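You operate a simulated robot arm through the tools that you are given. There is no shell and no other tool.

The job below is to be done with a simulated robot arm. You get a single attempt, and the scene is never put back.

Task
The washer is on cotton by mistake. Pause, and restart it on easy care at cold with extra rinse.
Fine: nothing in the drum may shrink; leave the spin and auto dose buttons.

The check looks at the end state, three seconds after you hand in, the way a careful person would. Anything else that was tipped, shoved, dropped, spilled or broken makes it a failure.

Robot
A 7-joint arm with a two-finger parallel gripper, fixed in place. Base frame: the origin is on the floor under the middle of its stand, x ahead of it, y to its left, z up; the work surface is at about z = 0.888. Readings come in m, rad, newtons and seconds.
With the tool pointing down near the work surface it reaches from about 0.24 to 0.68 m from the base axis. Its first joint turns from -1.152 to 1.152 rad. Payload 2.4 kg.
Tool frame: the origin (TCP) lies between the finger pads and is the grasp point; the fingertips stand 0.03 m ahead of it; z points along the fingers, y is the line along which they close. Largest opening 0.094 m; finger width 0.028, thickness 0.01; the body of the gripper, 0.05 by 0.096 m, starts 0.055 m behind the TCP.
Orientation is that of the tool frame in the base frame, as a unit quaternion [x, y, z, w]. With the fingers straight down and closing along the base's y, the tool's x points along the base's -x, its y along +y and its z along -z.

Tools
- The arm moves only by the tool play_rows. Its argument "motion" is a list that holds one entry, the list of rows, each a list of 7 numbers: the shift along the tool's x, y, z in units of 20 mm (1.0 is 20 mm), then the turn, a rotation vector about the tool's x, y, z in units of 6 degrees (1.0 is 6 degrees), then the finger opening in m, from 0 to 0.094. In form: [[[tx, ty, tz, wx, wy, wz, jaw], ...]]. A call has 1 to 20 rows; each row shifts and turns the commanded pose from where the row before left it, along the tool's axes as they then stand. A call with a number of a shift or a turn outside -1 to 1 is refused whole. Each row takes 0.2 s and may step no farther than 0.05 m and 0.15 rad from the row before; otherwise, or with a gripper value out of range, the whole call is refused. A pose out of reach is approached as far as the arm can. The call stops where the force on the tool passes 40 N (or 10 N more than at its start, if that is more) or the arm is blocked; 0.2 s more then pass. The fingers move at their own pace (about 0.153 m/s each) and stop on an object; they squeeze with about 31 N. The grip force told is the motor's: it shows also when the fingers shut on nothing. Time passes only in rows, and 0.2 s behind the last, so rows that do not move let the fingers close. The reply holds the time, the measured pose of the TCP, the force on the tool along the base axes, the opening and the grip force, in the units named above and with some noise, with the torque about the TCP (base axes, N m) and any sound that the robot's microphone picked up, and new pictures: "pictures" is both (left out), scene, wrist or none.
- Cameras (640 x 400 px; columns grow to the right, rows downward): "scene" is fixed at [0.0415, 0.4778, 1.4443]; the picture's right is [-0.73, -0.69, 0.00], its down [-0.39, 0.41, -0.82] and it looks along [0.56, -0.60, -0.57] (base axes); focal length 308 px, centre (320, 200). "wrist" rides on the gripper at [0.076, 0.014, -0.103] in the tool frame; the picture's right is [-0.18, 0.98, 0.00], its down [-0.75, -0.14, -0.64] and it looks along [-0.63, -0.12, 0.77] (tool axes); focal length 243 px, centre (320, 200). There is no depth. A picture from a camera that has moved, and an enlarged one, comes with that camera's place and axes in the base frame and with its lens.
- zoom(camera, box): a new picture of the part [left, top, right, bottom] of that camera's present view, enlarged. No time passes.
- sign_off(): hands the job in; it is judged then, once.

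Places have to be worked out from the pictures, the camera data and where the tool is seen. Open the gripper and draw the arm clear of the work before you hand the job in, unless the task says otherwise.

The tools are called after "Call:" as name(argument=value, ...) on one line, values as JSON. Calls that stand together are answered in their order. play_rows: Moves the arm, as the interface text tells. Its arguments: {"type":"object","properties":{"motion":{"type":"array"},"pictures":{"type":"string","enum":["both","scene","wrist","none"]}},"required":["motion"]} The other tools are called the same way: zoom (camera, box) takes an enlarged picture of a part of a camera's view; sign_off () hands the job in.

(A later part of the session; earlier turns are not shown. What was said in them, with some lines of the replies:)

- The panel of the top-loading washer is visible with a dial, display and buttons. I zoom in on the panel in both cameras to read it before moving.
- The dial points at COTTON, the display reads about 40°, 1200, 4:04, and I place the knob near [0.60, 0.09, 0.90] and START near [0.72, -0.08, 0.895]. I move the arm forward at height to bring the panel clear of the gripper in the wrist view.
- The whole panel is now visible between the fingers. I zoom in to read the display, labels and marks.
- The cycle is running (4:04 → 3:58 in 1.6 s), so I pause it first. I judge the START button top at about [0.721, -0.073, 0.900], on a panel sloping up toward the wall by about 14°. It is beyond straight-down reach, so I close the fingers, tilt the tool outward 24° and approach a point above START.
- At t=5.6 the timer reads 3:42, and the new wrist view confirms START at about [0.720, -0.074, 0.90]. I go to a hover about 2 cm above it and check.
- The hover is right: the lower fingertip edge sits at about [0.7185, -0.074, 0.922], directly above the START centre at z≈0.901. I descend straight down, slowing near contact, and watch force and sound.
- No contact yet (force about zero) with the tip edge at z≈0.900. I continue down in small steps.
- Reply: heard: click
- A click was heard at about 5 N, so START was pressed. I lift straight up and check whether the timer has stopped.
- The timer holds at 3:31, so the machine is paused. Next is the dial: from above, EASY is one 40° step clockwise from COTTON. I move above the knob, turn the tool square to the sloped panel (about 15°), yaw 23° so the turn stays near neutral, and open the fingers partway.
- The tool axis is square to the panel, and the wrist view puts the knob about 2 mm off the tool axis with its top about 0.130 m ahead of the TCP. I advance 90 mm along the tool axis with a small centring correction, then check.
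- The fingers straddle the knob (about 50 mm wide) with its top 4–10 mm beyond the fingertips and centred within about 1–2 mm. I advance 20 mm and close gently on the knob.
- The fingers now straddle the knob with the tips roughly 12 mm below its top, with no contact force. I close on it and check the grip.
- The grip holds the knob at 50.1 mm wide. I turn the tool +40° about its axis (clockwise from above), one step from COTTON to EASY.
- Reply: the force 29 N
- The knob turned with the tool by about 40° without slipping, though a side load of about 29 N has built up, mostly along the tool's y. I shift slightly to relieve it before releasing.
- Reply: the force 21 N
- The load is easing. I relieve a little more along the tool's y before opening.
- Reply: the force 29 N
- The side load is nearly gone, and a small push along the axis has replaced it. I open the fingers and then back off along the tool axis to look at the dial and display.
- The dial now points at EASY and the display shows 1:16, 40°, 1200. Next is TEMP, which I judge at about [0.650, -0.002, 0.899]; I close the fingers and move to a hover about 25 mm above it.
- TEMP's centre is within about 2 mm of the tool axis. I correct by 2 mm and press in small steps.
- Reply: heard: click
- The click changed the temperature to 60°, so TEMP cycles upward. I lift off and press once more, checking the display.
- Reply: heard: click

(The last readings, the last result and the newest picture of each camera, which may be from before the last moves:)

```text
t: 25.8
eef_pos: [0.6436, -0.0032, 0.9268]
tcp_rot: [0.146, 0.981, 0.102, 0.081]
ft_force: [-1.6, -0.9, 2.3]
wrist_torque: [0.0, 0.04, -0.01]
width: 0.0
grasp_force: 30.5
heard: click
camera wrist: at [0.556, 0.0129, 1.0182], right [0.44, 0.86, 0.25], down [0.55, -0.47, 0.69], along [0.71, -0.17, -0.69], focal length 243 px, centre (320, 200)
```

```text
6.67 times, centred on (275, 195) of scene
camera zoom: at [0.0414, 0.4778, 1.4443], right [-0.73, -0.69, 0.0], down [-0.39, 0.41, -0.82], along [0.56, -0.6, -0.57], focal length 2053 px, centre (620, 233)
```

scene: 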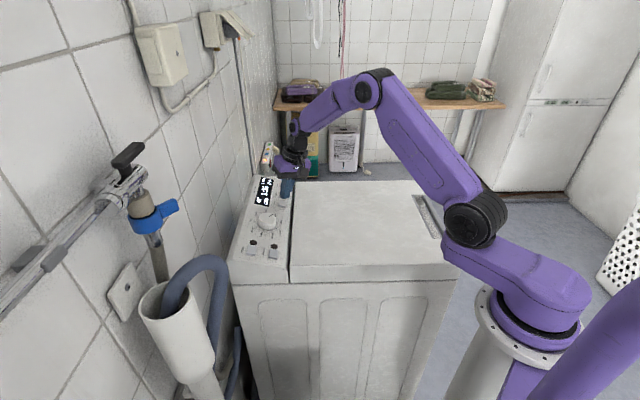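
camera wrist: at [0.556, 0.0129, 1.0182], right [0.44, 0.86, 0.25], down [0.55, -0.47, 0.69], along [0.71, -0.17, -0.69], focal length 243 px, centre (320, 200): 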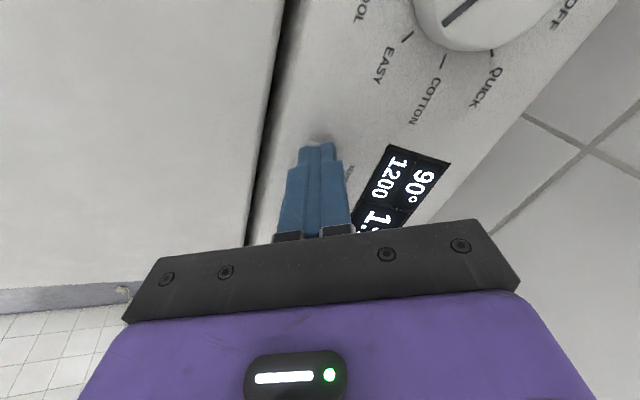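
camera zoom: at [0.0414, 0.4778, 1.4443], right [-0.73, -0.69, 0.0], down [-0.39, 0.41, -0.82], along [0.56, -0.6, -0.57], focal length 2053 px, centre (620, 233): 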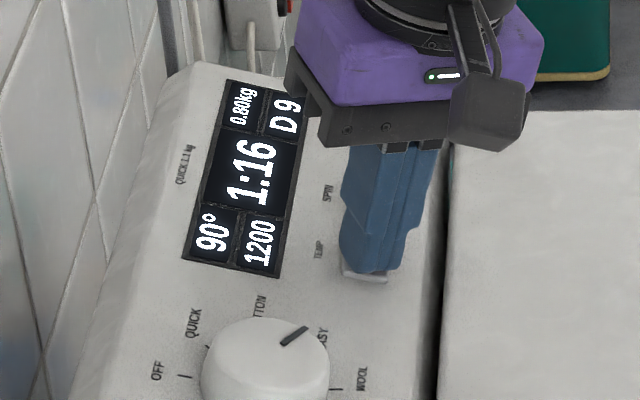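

It now shows 90°; the next step should wrap to cold. I press once more and read the display.

Call:
play_rows(motion=[[[0, 0, -0.4, 0, 0, 0, 0.0], [0, 0, 0, 0, 0, 0, 0.0], [0, 0, 0.2, 0, 0, 0, 0.0], [0, 0, 0.1, 0, 0, 0, 0.0], [0, 0, 0.1, 0, 0, 0, 0.0]]], pictures="wrist")

Call:
zoom(camera="scene", box=[240, 165, 310, 225])

```text
t: 27.0
eef_pos: [0.6435, -0.0036, 0.926]
tcp_rot: [0.146, 0.98, 0.103, 0.081]
ft_force: [0.9, 0.3, 0.9]
wrist_torque: [-0.04, -0.01, 0.02]
width: 0.0
grasp_force: 31.4
heard: click
camera wrist: at [0.5567, 0.0125, 1.0192], right [0.44, 0.86, 0.25], down [0.55, -0.48, 0.69], along [0.71, -0.17, -0.69], focal length 243 px, centre (320, 200)
```

wrist: 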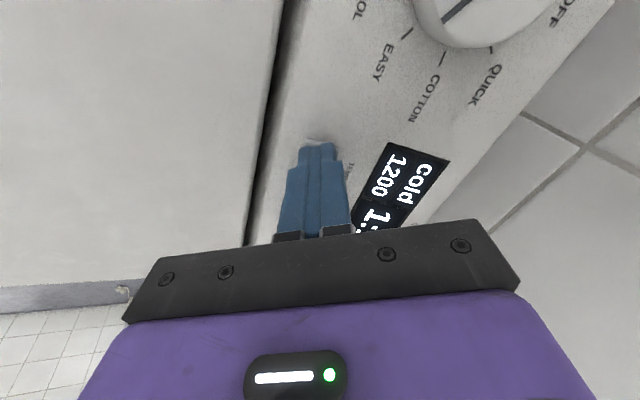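

```text
6.67 times, centred on (275, 195) of scene
camera zoom: at [0.0415, 0.4778, 1.4443], right [-0.73, -0.69, 0.0], down [-0.39, 0.41, -0.82], along [0.56, -0.6, -0.57], focal length 2053 px, centre (620, 233)
```

zoom: 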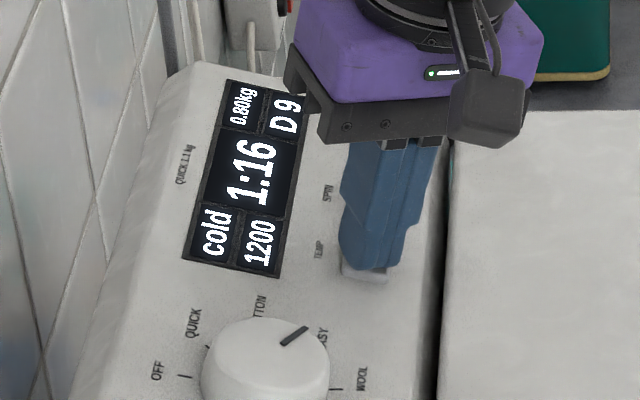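

The display now reads cold, with 1200 and 1:16 unchanged. Next is RINSE+, judged at about [0.539, 0.190, 0.914]; I lift 80 mm to clear the knob, travel along the panel and hover about 27 mm above it.

Call:
play_rows(motion=[[[0, 0, -1, 0, 0, 0, 0.0], [0, 0, -1, 0, 0, 0, 0.0], [0, 0, -1, 0, 0, 0, 0.0], [0, 0, -1, 0, 0, 0, 0.0], [0.99, 0.947, 0, 0, 0, 0, 0.0], [0.99, 0.947, 0, 0, 0, 0, 0.0], [0.99, 0.947, 0, 0, 0, 0, 0.0], [0.99, 0.947, 0, 0, 0, 0, 0.0], [0.99, 0.947, 0, 0, 0, 0, 0.0], [0.99, 0.947, 0, 0, 0, 0, 0.0], [0.99, 0.947, 0, 0, 0, 0, 0.0], [0.99, 0.947, 0, 0, 0, 0, 0.0], [0, 0, 0.833, 0, 0, 0, 0.0], [0, 0, 0.833, 0, 0, 0, 0.0], [0, 0, 0.833, 0, 0, 0, 0.0], [0, 0, 0, 0, 0, 0, 0.0]]])

Call:
zoom(camera="wrist", box=[200, 20, 440, 200])

Call:
zoom(camera="scene", box=[215, 165, 315, 275])

```text
t: 30.4
eef_pos: [0.5311, 0.1808, 0.9677]
tcp_rot: [0.146, 0.981, 0.102, 0.081]
ft_force: [0.1, 0.3, 0.2]
wrist_torque: [0.01, -0.01, 0.01]
width: 0.0001
grasp_force: 30.9
camera wrist: at [0.4429, 0.198, 1.0601], right [0.44, 0.86, 0.25], down [0.55, -0.47, 0.69], along [0.71, -0.16, -0.69], focal length 243 px, centre (320, 200)
```

scene: 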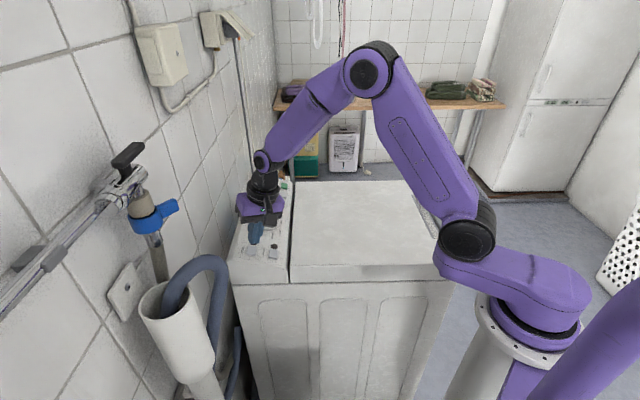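
wrist: 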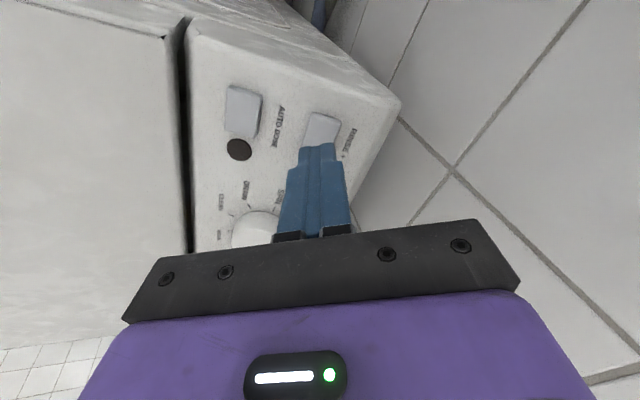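

```text
2.22 times, centred on (320, 110) of wrist
camera zoom: at [0.4429, 0.198, 1.0601], right [0.44, 0.86, 0.25], down [0.55, -0.47, 0.69], along [0.71, -0.16, -0.69], focal length 539 px, centre (320, 400)
```

zoom: 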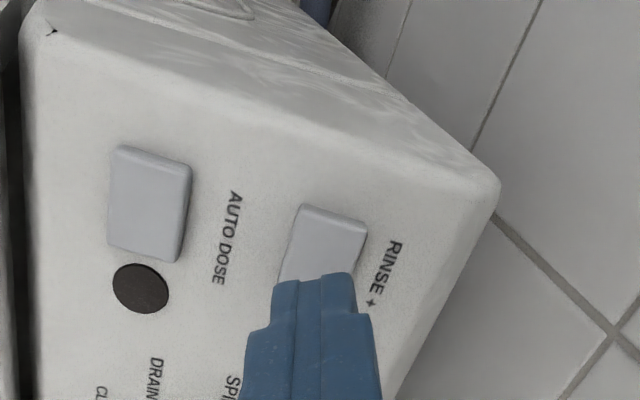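

```text
3.64 times, centred on (265, 220) of scene
camera zoom: at [0.0415, 0.4778, 1.4443], right [-0.73, -0.69, 0.0], down [-0.39, 0.41, -0.82], along [0.56, -0.6, -0.57], focal length 1120 px, centre (520, 127)
```

zoom: 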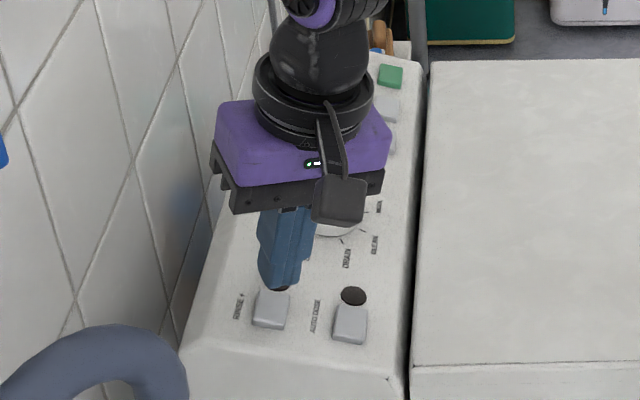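

RINSE+ lies within about 3 mm of the tool axis, and AUTO DOSE is well clear. I correct by about 2.5 mm and press in small steps.

Call:
play_rows(motion=[[[0.12, 0.12, 0.5, 0, 0, 0, 0.0], [0, 0, 0.5, 0, 0, 0, 0.0], [0, 0, 0.1, 0, 0, 0, 0.0], [0, 0, 0.1, 0, 0, 0, 0.0], [0, 0, 0.1, 0, 0, 0, 0.0]]], pictures="wrist")

```text
t: 31.6
eef_pos: [0.5323, 0.1878, 0.9444]
tcp_rot: [0.146, 0.981, 0.103, 0.081]
ft_force: [0.5, -0.2, 1.3]
wrist_torque: [0.03, -0.03, -0.02]
width: 0.0001
grasp_force: 30.9
camera wrist: at [0.4448, 0.2053, 1.0363], right [0.44, 0.86, 0.25], down [0.55, -0.48, 0.69], along [0.71, -0.17, -0.69], focal length 243 px, centre (320, 200)
```

wrist: 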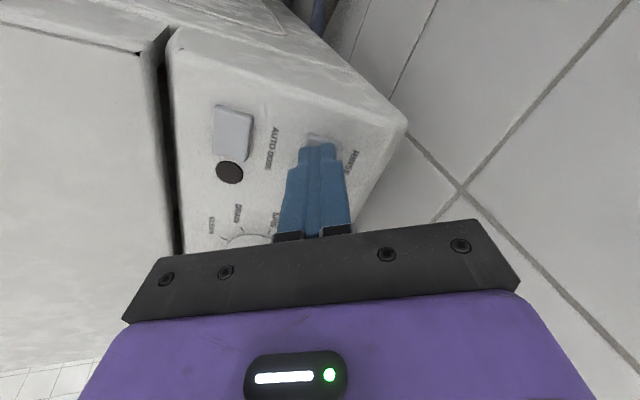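

No click yet (tip at z≈0.915, about at contact). I continue with two small steps.

Call:
play_rows(motion=[[[0, 0, 0.1, 0, 0, 0, 0.0], [0, 0, 0.08, 0, 0, 0, 0.0]]], pictures="wrist")

Call:
zoom(camera="scene", box=[215, 165, 315, 275])

```text
t: 32.2
eef_pos: [0.5336, 0.1878, 0.9398]
tcp_rot: [0.145, 0.981, 0.103, 0.08]
ft_force: [-2.9, 1.2, 5.3]
wrist_torque: [0.04, 0.07, 0.01]
width: 0.0
grasp_force: 30.6
heard: click
camera wrist: at [0.4454, 0.2056, 1.0334], right [0.44, 0.86, 0.25], down [0.55, -0.47, 0.68], along [0.71, -0.16, -0.69], focal length 243 px, centre (320, 200)
```

wrist: 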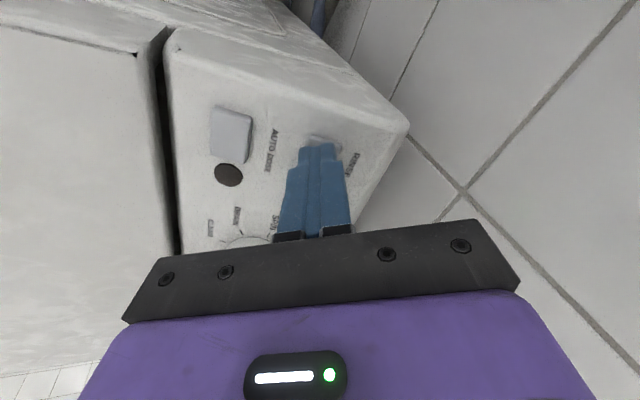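

```text
3.64 times, centred on (265, 220) of scene
camera zoom: at [0.0413, 0.4778, 1.4443], right [-0.73, -0.69, 0.0], down [-0.39, 0.41, -0.82], along [0.56, -0.6, -0.57], focal length 1120 px, centre (520, 127)
```

zoom: 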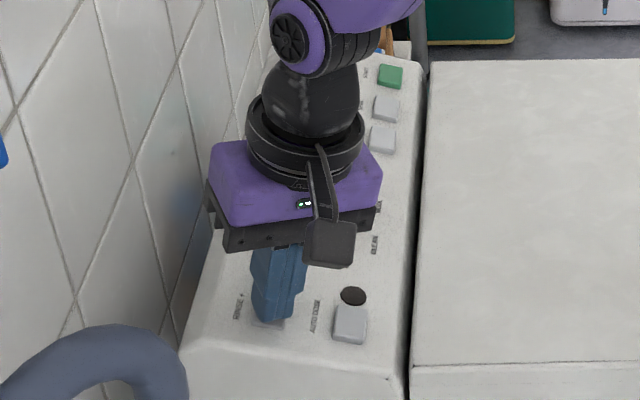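

The RINSE+ click was heard. I lift 90 mm along the tool axis to see the indicator and the display.

Call:
play_rows(motion=[[[0, 0, -0.5, 0, 0, 0, 0.0], [0, 0, -1, 0, 0, 0, 0.0], [0, 0, -1, 0, 0, 0, 0.0], [0, 0, -1, 0, 0, 0, 0.0], [0, 0, -1, 0, 0, 0, 0.0]]])

Call:
zoom(camera="scene", box=[215, 165, 315, 275])

Call:
zoom(camera="wrist", box=[160, 20, 440, 230])

```text
t: 33.4
eef_pos: [0.5161, 0.1732, 1.0269]
tcp_rot: [0.146, 0.981, 0.101, 0.081]
ft_force: [-0.2, 0.2, 0.3]
wrist_torque: [-0.02, -0.04, -0.01]
width: 0.0
grasp_force: 31.0
camera wrist: at [0.4281, 0.1902, 1.1197], right [0.44, 0.86, 0.24], down [0.55, -0.48, 0.68], along [0.71, -0.17, -0.69], focal length 243 px, centre (320, 200)
```

scene: 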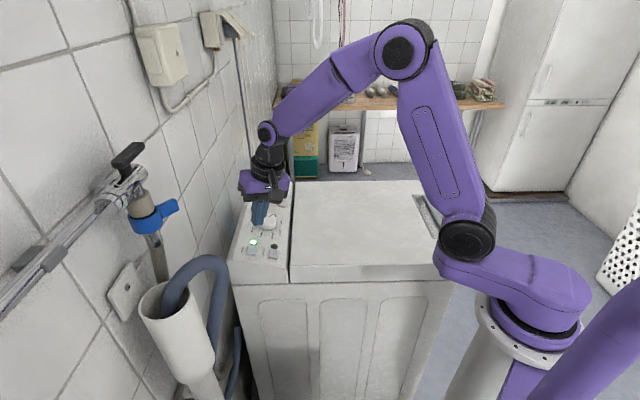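
wrist: 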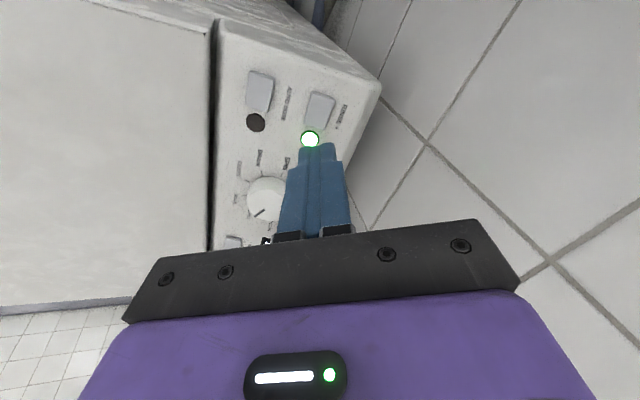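

```text
3.64 times, centred on (265, 220) of scene
camera zoom: at [0.0415, 0.4778, 1.4443], right [-0.73, -0.69, 0.0], down [-0.39, 0.41, -0.82], along [0.56, -0.6, -0.57], focal length 1120 px, centre (520, 127)
```

zoom: 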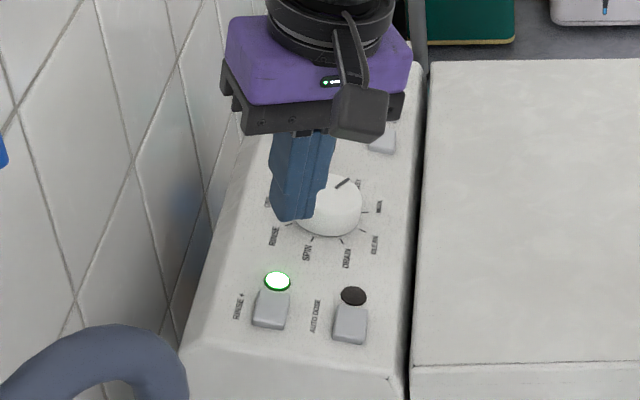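

```text
1.90 times, centred on (300, 125) of wrist
camera zoom: at [0.4281, 0.1902, 1.1197], right [0.44, 0.86, 0.24], down [0.55, -0.48, 0.68], along [0.71, -0.17, -0.69], focal length 462 px, centre (358, 343)
```

zoom: 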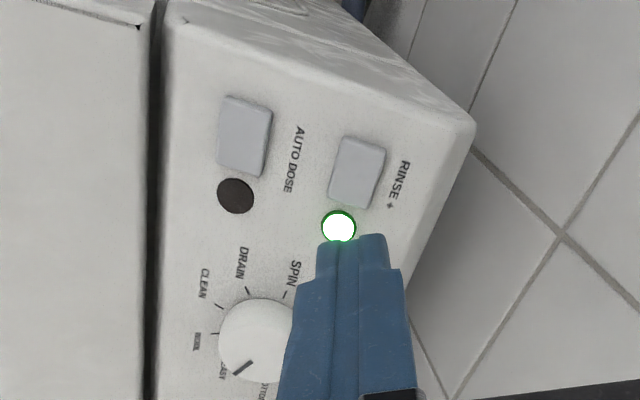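

RINSE+ is lit green, AUTO DOSE stays dark, and the dial is on EASY. I now tilt the tool outward a further 12° and move above START for the restart.

Call:
play_rows(motion=[[[0, 0, 0, 0, -1, 0, 0.0], [0, 0, 0, 0, -1, 0, 0.0], [-0.986, -0.861, 0.441, 0, 0, 0, 0.0], [-0.986, -0.861, 0.441, 0, 0, 0, 0.0], [-0.986, -0.861, 0.441, 0, 0, 0, 0.0], [-0.986, -0.861, 0.441, 0, 0, 0, 0.0], [-0.986, -0.861, 0.441, 0, 0, 0, 0.0], [-0.986, -0.861, 0.441, 0, 0, 0, 0.0], [-0.986, -0.861, 0.441, 0, 0, 0, 0.0], [-0.986, -0.861, 0.441, 0, 0, 0, 0.0], [-0.986, -0.861, 0.441, 0, 0, 0, 0.0], [-0.986, -0.861, 0.441, 0, 0, 0, 0.0], [-0.986, -0.861, 0.441, 0, 0, 0, 0.0], [-0.986, -0.861, 0.441, 0, 0, 0, 0.0], [0, 0, 0, 0, 0, 0, 0.0]]])

Call:
zoom(camera="wrist", box=[200, 20, 440, 200])

Call:
zoom(camera="scene", box=[225, 160, 315, 270])

```text
t: 36.6
eef_pos: [0.7106, -0.0872, 0.9616]
tcp_rot: [0.157, 0.967, 0.087, 0.183]
ft_force: [-0.3, 0.4, 0.2]
wrist_torque: [0.0, -0.04, 0.03]
width: 0.0
grasp_force: 30.8
camera wrist: at [0.6079, -0.061, 1.0343], right [0.43, 0.86, 0.28], down [0.38, -0.45, 0.8], along [0.82, -0.24, -0.52], focal length 243 px, centre (320, 200)
```

scene: 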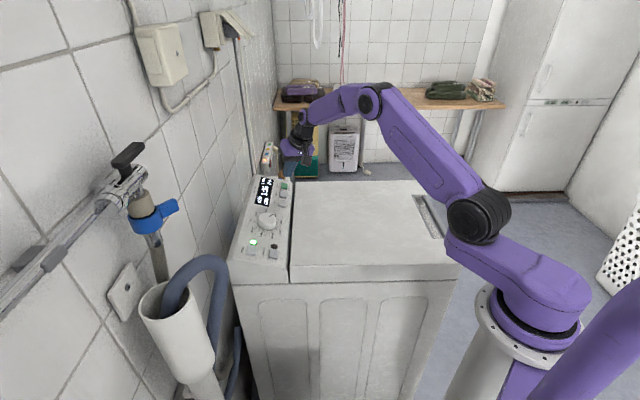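
wrist: 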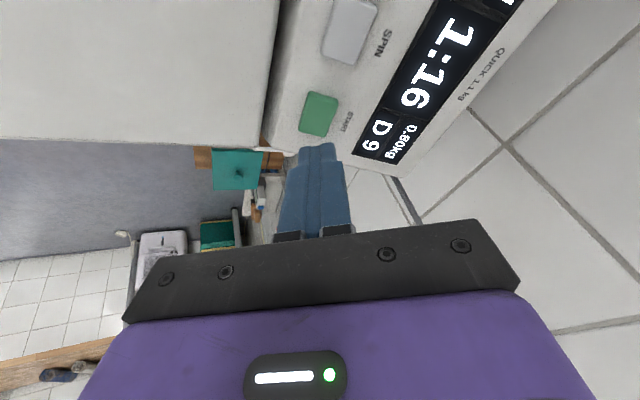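

```text
2.22 times, centred on (320, 110) of wrist
camera zoom: at [0.6079, -0.061, 1.0343], right [0.43, 0.86, 0.28], down [0.38, -0.45, 0.8], along [0.82, -0.24, -0.52], focal length 539 px, centre (320, 400)
```

zoom: 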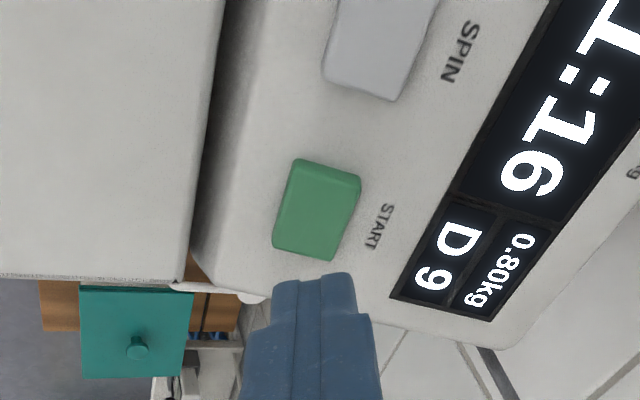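

```text
3.64 times, centred on (270, 215) of scene
camera zoom: at [0.0415, 0.4778, 1.4443], right [-0.73, -0.69, 0.0], down [-0.39, 0.41, -0.82], along [0.56, -0.6, -0.57], focal length 1120 px, centre (502, 146)
```

zoom: 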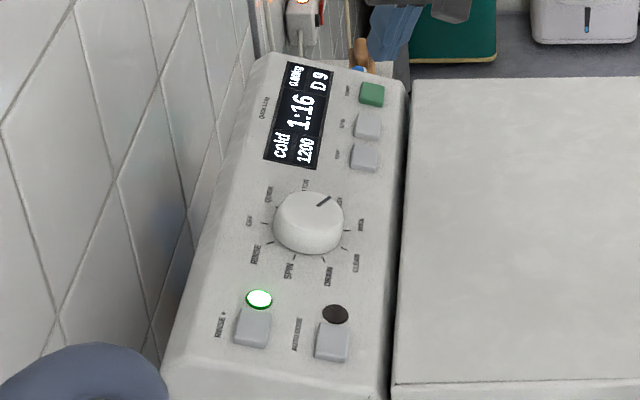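

The display reads cold, 1:16, 1200, with RINSE+ lit and the dial on EASY, and START sits under the fingertip's leading edge within about 2 mm. I descend along the panel normal, slowing near contact.

Call:
play_rows(motion=[[[0.114, 0.05, 0.539, 0, 0, 0, 0.0], [0.114, 0, 0.539, 0, 0, 0, 0.0], [0.0416, 0, 0.196, 0, 0, 0, 0.0], [0.0208, 0, 0.098, 0, 0, 0, 0.0], [0.0208, 0, 0.098, 0, 0, 0, 0.0]]], pictures="wrist")

```text
t: 37.8
eef_pos: [0.7175, -0.0817, 0.9326]
tcp_rot: [0.156, 0.967, 0.087, 0.183]
ft_force: [0.8, 0.2, -0.3]
wrist_torque: [0.05, 0.03, -0.03]
width: 0.0
grasp_force: 31.4
camera wrist: at [0.6141, -0.0556, 1.0046], right [0.43, 0.86, 0.28], down [0.38, -0.45, 0.8], along [0.82, -0.24, -0.52], focal length 243 px, centre (320, 200)
```

wrist: 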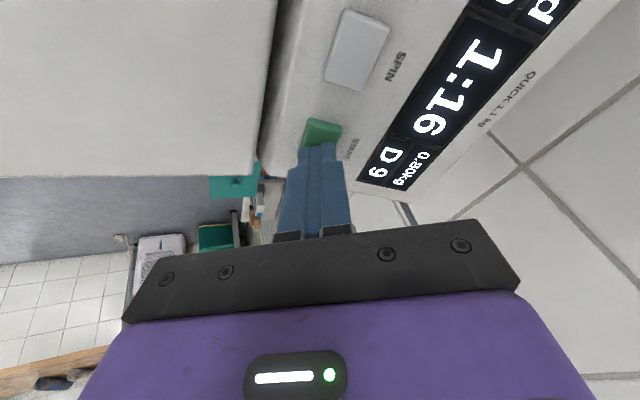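

The tip is just at the button with no force yet. I press on in 2 mm steps.

Call:
play_rows(motion=[[[0.0208, 0, 0.098, 0, 0, 0, 0.0], [0.0208, 0, 0.098, 0, 0, 0, 0.0]]], pictures="wrist")

```text
t: 38.4
eef_pos: [0.7163, -0.0808, 0.9298]
tcp_rot: [0.156, 0.967, 0.087, 0.184]
ft_force: [-0.5, -0.2, 1.2]
wrist_torque: [0.03, -0.03, 0.0]
width: 0.0
grasp_force: 30.9
camera wrist: at [0.6144, -0.055, 1.001], right [0.43, 0.86, 0.28], down [0.38, -0.45, 0.8], along [0.82, -0.24, -0.52], focal length 243 px, centre (320, 200)
```

wrist: 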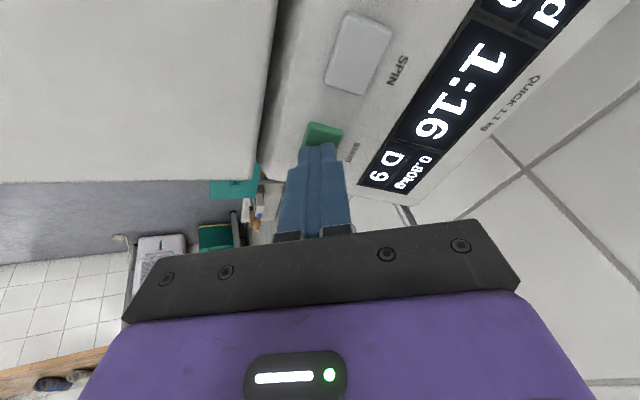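

Light contact is starting (about 1 N) but there is no click yet. I add 2 mm more.

Call:
play_rows(motion=[[[0.0208, 0, 0.098, 0, 0, 0, 0.0]]], pictures="wrist")

```text
t: 38.8
eef_pos: [0.7179, -0.0817, 0.9258]
tcp_rot: [0.157, 0.967, 0.086, 0.181]
ft_force: [-2.7, 0.0, 3.3]
wrist_torque: [0.03, 0.06, 0.02]
width: 0.0
grasp_force: 30.7
heard: click
camera wrist: at [0.6151, -0.0548, 0.9987], right [0.43, 0.86, 0.28], down [0.38, -0.46, 0.8], along [0.82, -0.24, -0.52], focal length 243 px, centre (320, 200)
```

wrist: 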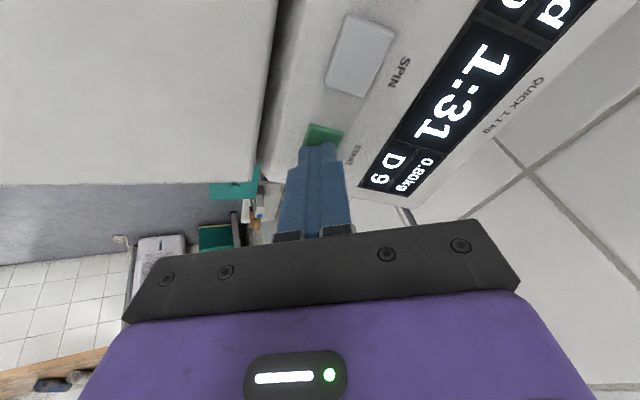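

Click heard, and the timer changed to 1:31 (easy care plus the extra rinse). I lift off along the panel normal and check that it is running.

Call:
play_rows(motion=[[[-0.104, 0, -0.49, 0, 0, 0, 0.0], [-0.208, 0, -0.98, 0, 0, 0, 0.0], [-0.208, 0, -0.98, 0, 0, 0, 0.0], [-0.208, 0, -0.98, 0, 0, 0, 0.0], [-0.208, 0, -0.98, 0, 0, 0, 0.0]]])

Call:
zoom(camera="scene", box=[225, 160, 315, 270])

```text
t: 40.0
eef_pos: [0.6996, -0.0976, 1.0131]
tcp_rot: [0.156, 0.967, 0.087, 0.184]
ft_force: [-1.4, 0.4, 0.3]
wrist_torque: [0.0, 0.0, 0.01]
width: 0.0
grasp_force: 31.2
camera wrist: at [0.5974, -0.0721, 1.0857], right [0.43, 0.86, 0.28], down [0.38, -0.45, 0.8], along [0.82, -0.24, -0.53], focal length 243 px, centre (320, 200)
```

scene: 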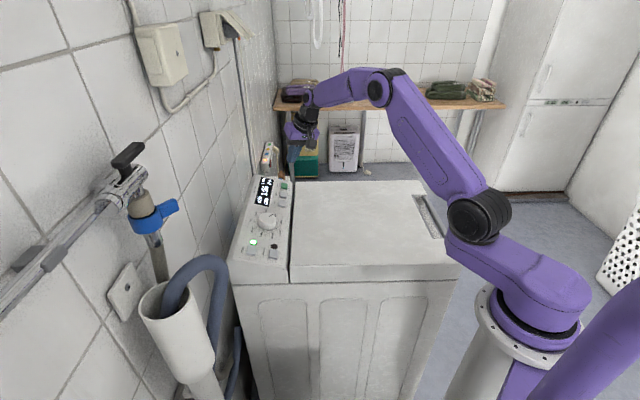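
wrist: 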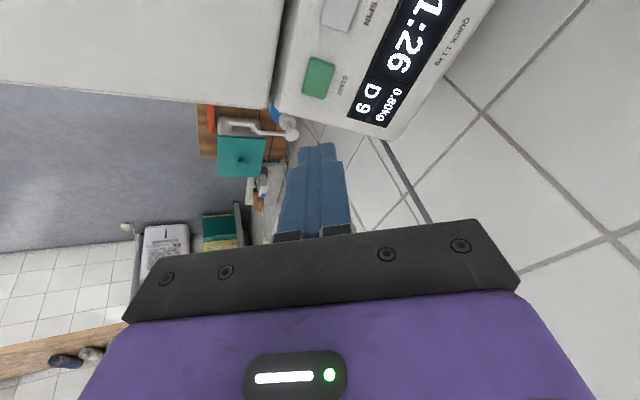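

```text
3.64 times, centred on (270, 215) of scene
camera zoom: at [0.0415, 0.4778, 1.4443], right [-0.73, -0.69, 0.0], down [-0.39, 0.41, -0.82], along [0.56, -0.6, -0.57], focal length 1120 px, centre (502, 146)
```

zoom: 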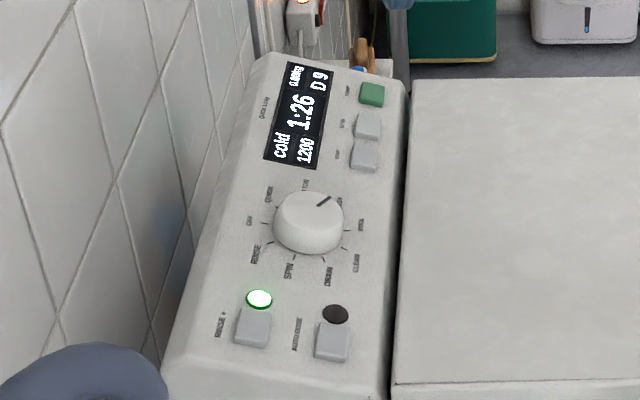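

The cycle is running again (1:26, counting down) on EASY at cold with RINSE+ lit. I draw the arm up and back and open the gripper, then hand in promptly.

Call:
play_rows(motion=[[[0.859, 0.108, -1, 0, 0, 0, 0.0], [0.859, 0.108, -1, 0, 0, 0, 0.0], [0.859, 0.108, -1, 0, 0, 0, 0.03], [0.859, 0.108, -1, 0, 0, 0, 0.06], [0.859, 0.108, -1, 0, 0, 0, 0.094], [0.859, 0.108, -1, 0, 0, 0, 0.094], [0.859, 0.108, -1, 0, 0, 0, 0.094], [0.859, 0.108, -1, 0, 0, 0, 0.094], [0.859, 0.108, -1, 0, 0, 0, 0.094]]])

Call:
zoom(camera="scene", box=[225, 160, 315, 270])

```text
t: 42.0
eef_pos: [0.5, -0.0443, 1.132]
tcp_rot: [0.156, 0.967, 0.087, 0.183]
ft_force: [0.0, 0.6, -0.4]
wrist_torque: [0.0, 0.0, -0.01]
width: 0.0939
grasp_force: 0.0
camera wrist: at [0.397, -0.0175, 1.2051], right [0.43, 0.86, 0.28], down [0.39, -0.45, 0.8], along [0.82, -0.24, -0.53], focal length 243 px, centre (320, 200)
```

scene: 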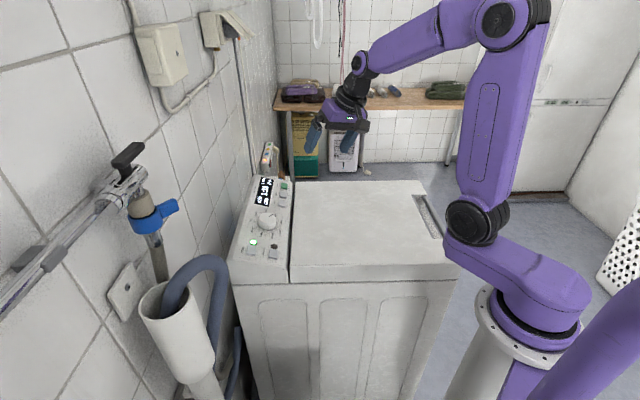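
wrist: 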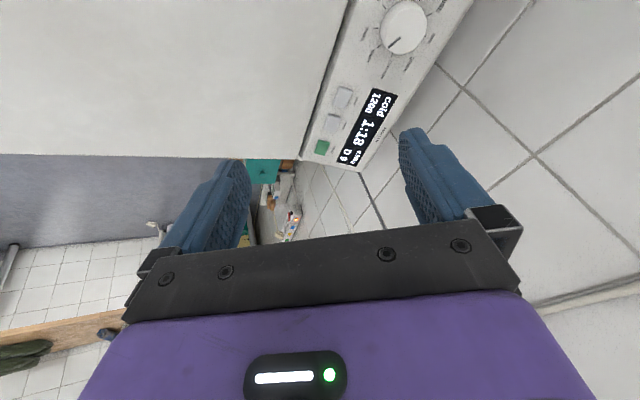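

```text
3.64 times, centred on (270, 215) of scene
camera zoom: at [0.0415, 0.4778, 1.4443], right [-0.73, -0.69, 0.0], down [-0.39, 0.41, -0.82], along [0.56, -0.6, -0.57], focal length 1120 px, centre (502, 146)
```

zoom: 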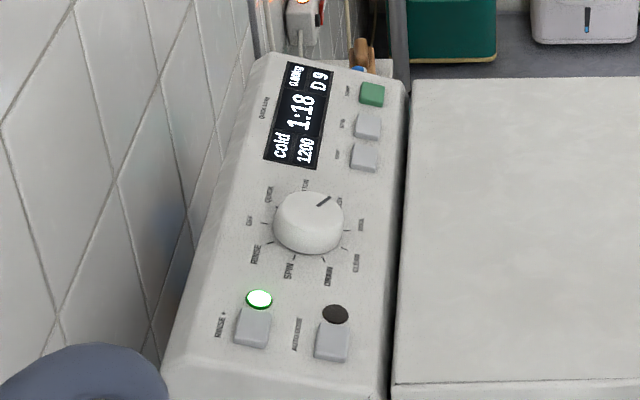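

The machine is running (1:18 and counting) on EASY, cold, 1200, with RINSE+ lit and AUTO DOSE dark. The arm is clear and the gripper is open, so I hand in now.

Call:
sign_off()

```text
The job is handed in.
```

The washer is now running on easy care at cold with extra rinse, and I've handed the job in. I don't have the check's result.

- **Pause:** I pressed START, and the timer held at 3:31.
- **Programme:** I turned the dial one step from COTTON to EASY while it was paused.
- **Temperature:** I pressed TEMP three times (60°, 90°, then cold) and left it on cold. 60° and 90° only came up while paused; nothing ran at those settings.
- **Extra rinse:** I pressed RINSE+ once, and its light is green.
- **Restart:** I pressed START again. The timer went to 1:31 and was down to 1:18 when I last looked.

I didn't touch the SPIN or AUTO DOSE buttons: spin still reads 1200 and the auto dose light is dark. Before the pause, the drum had been on cotton at 40° for about nine seconds of arm time, in which the timer dropped from 4:04 to 3:31. The gripper is open and the arm is clear of the machine.
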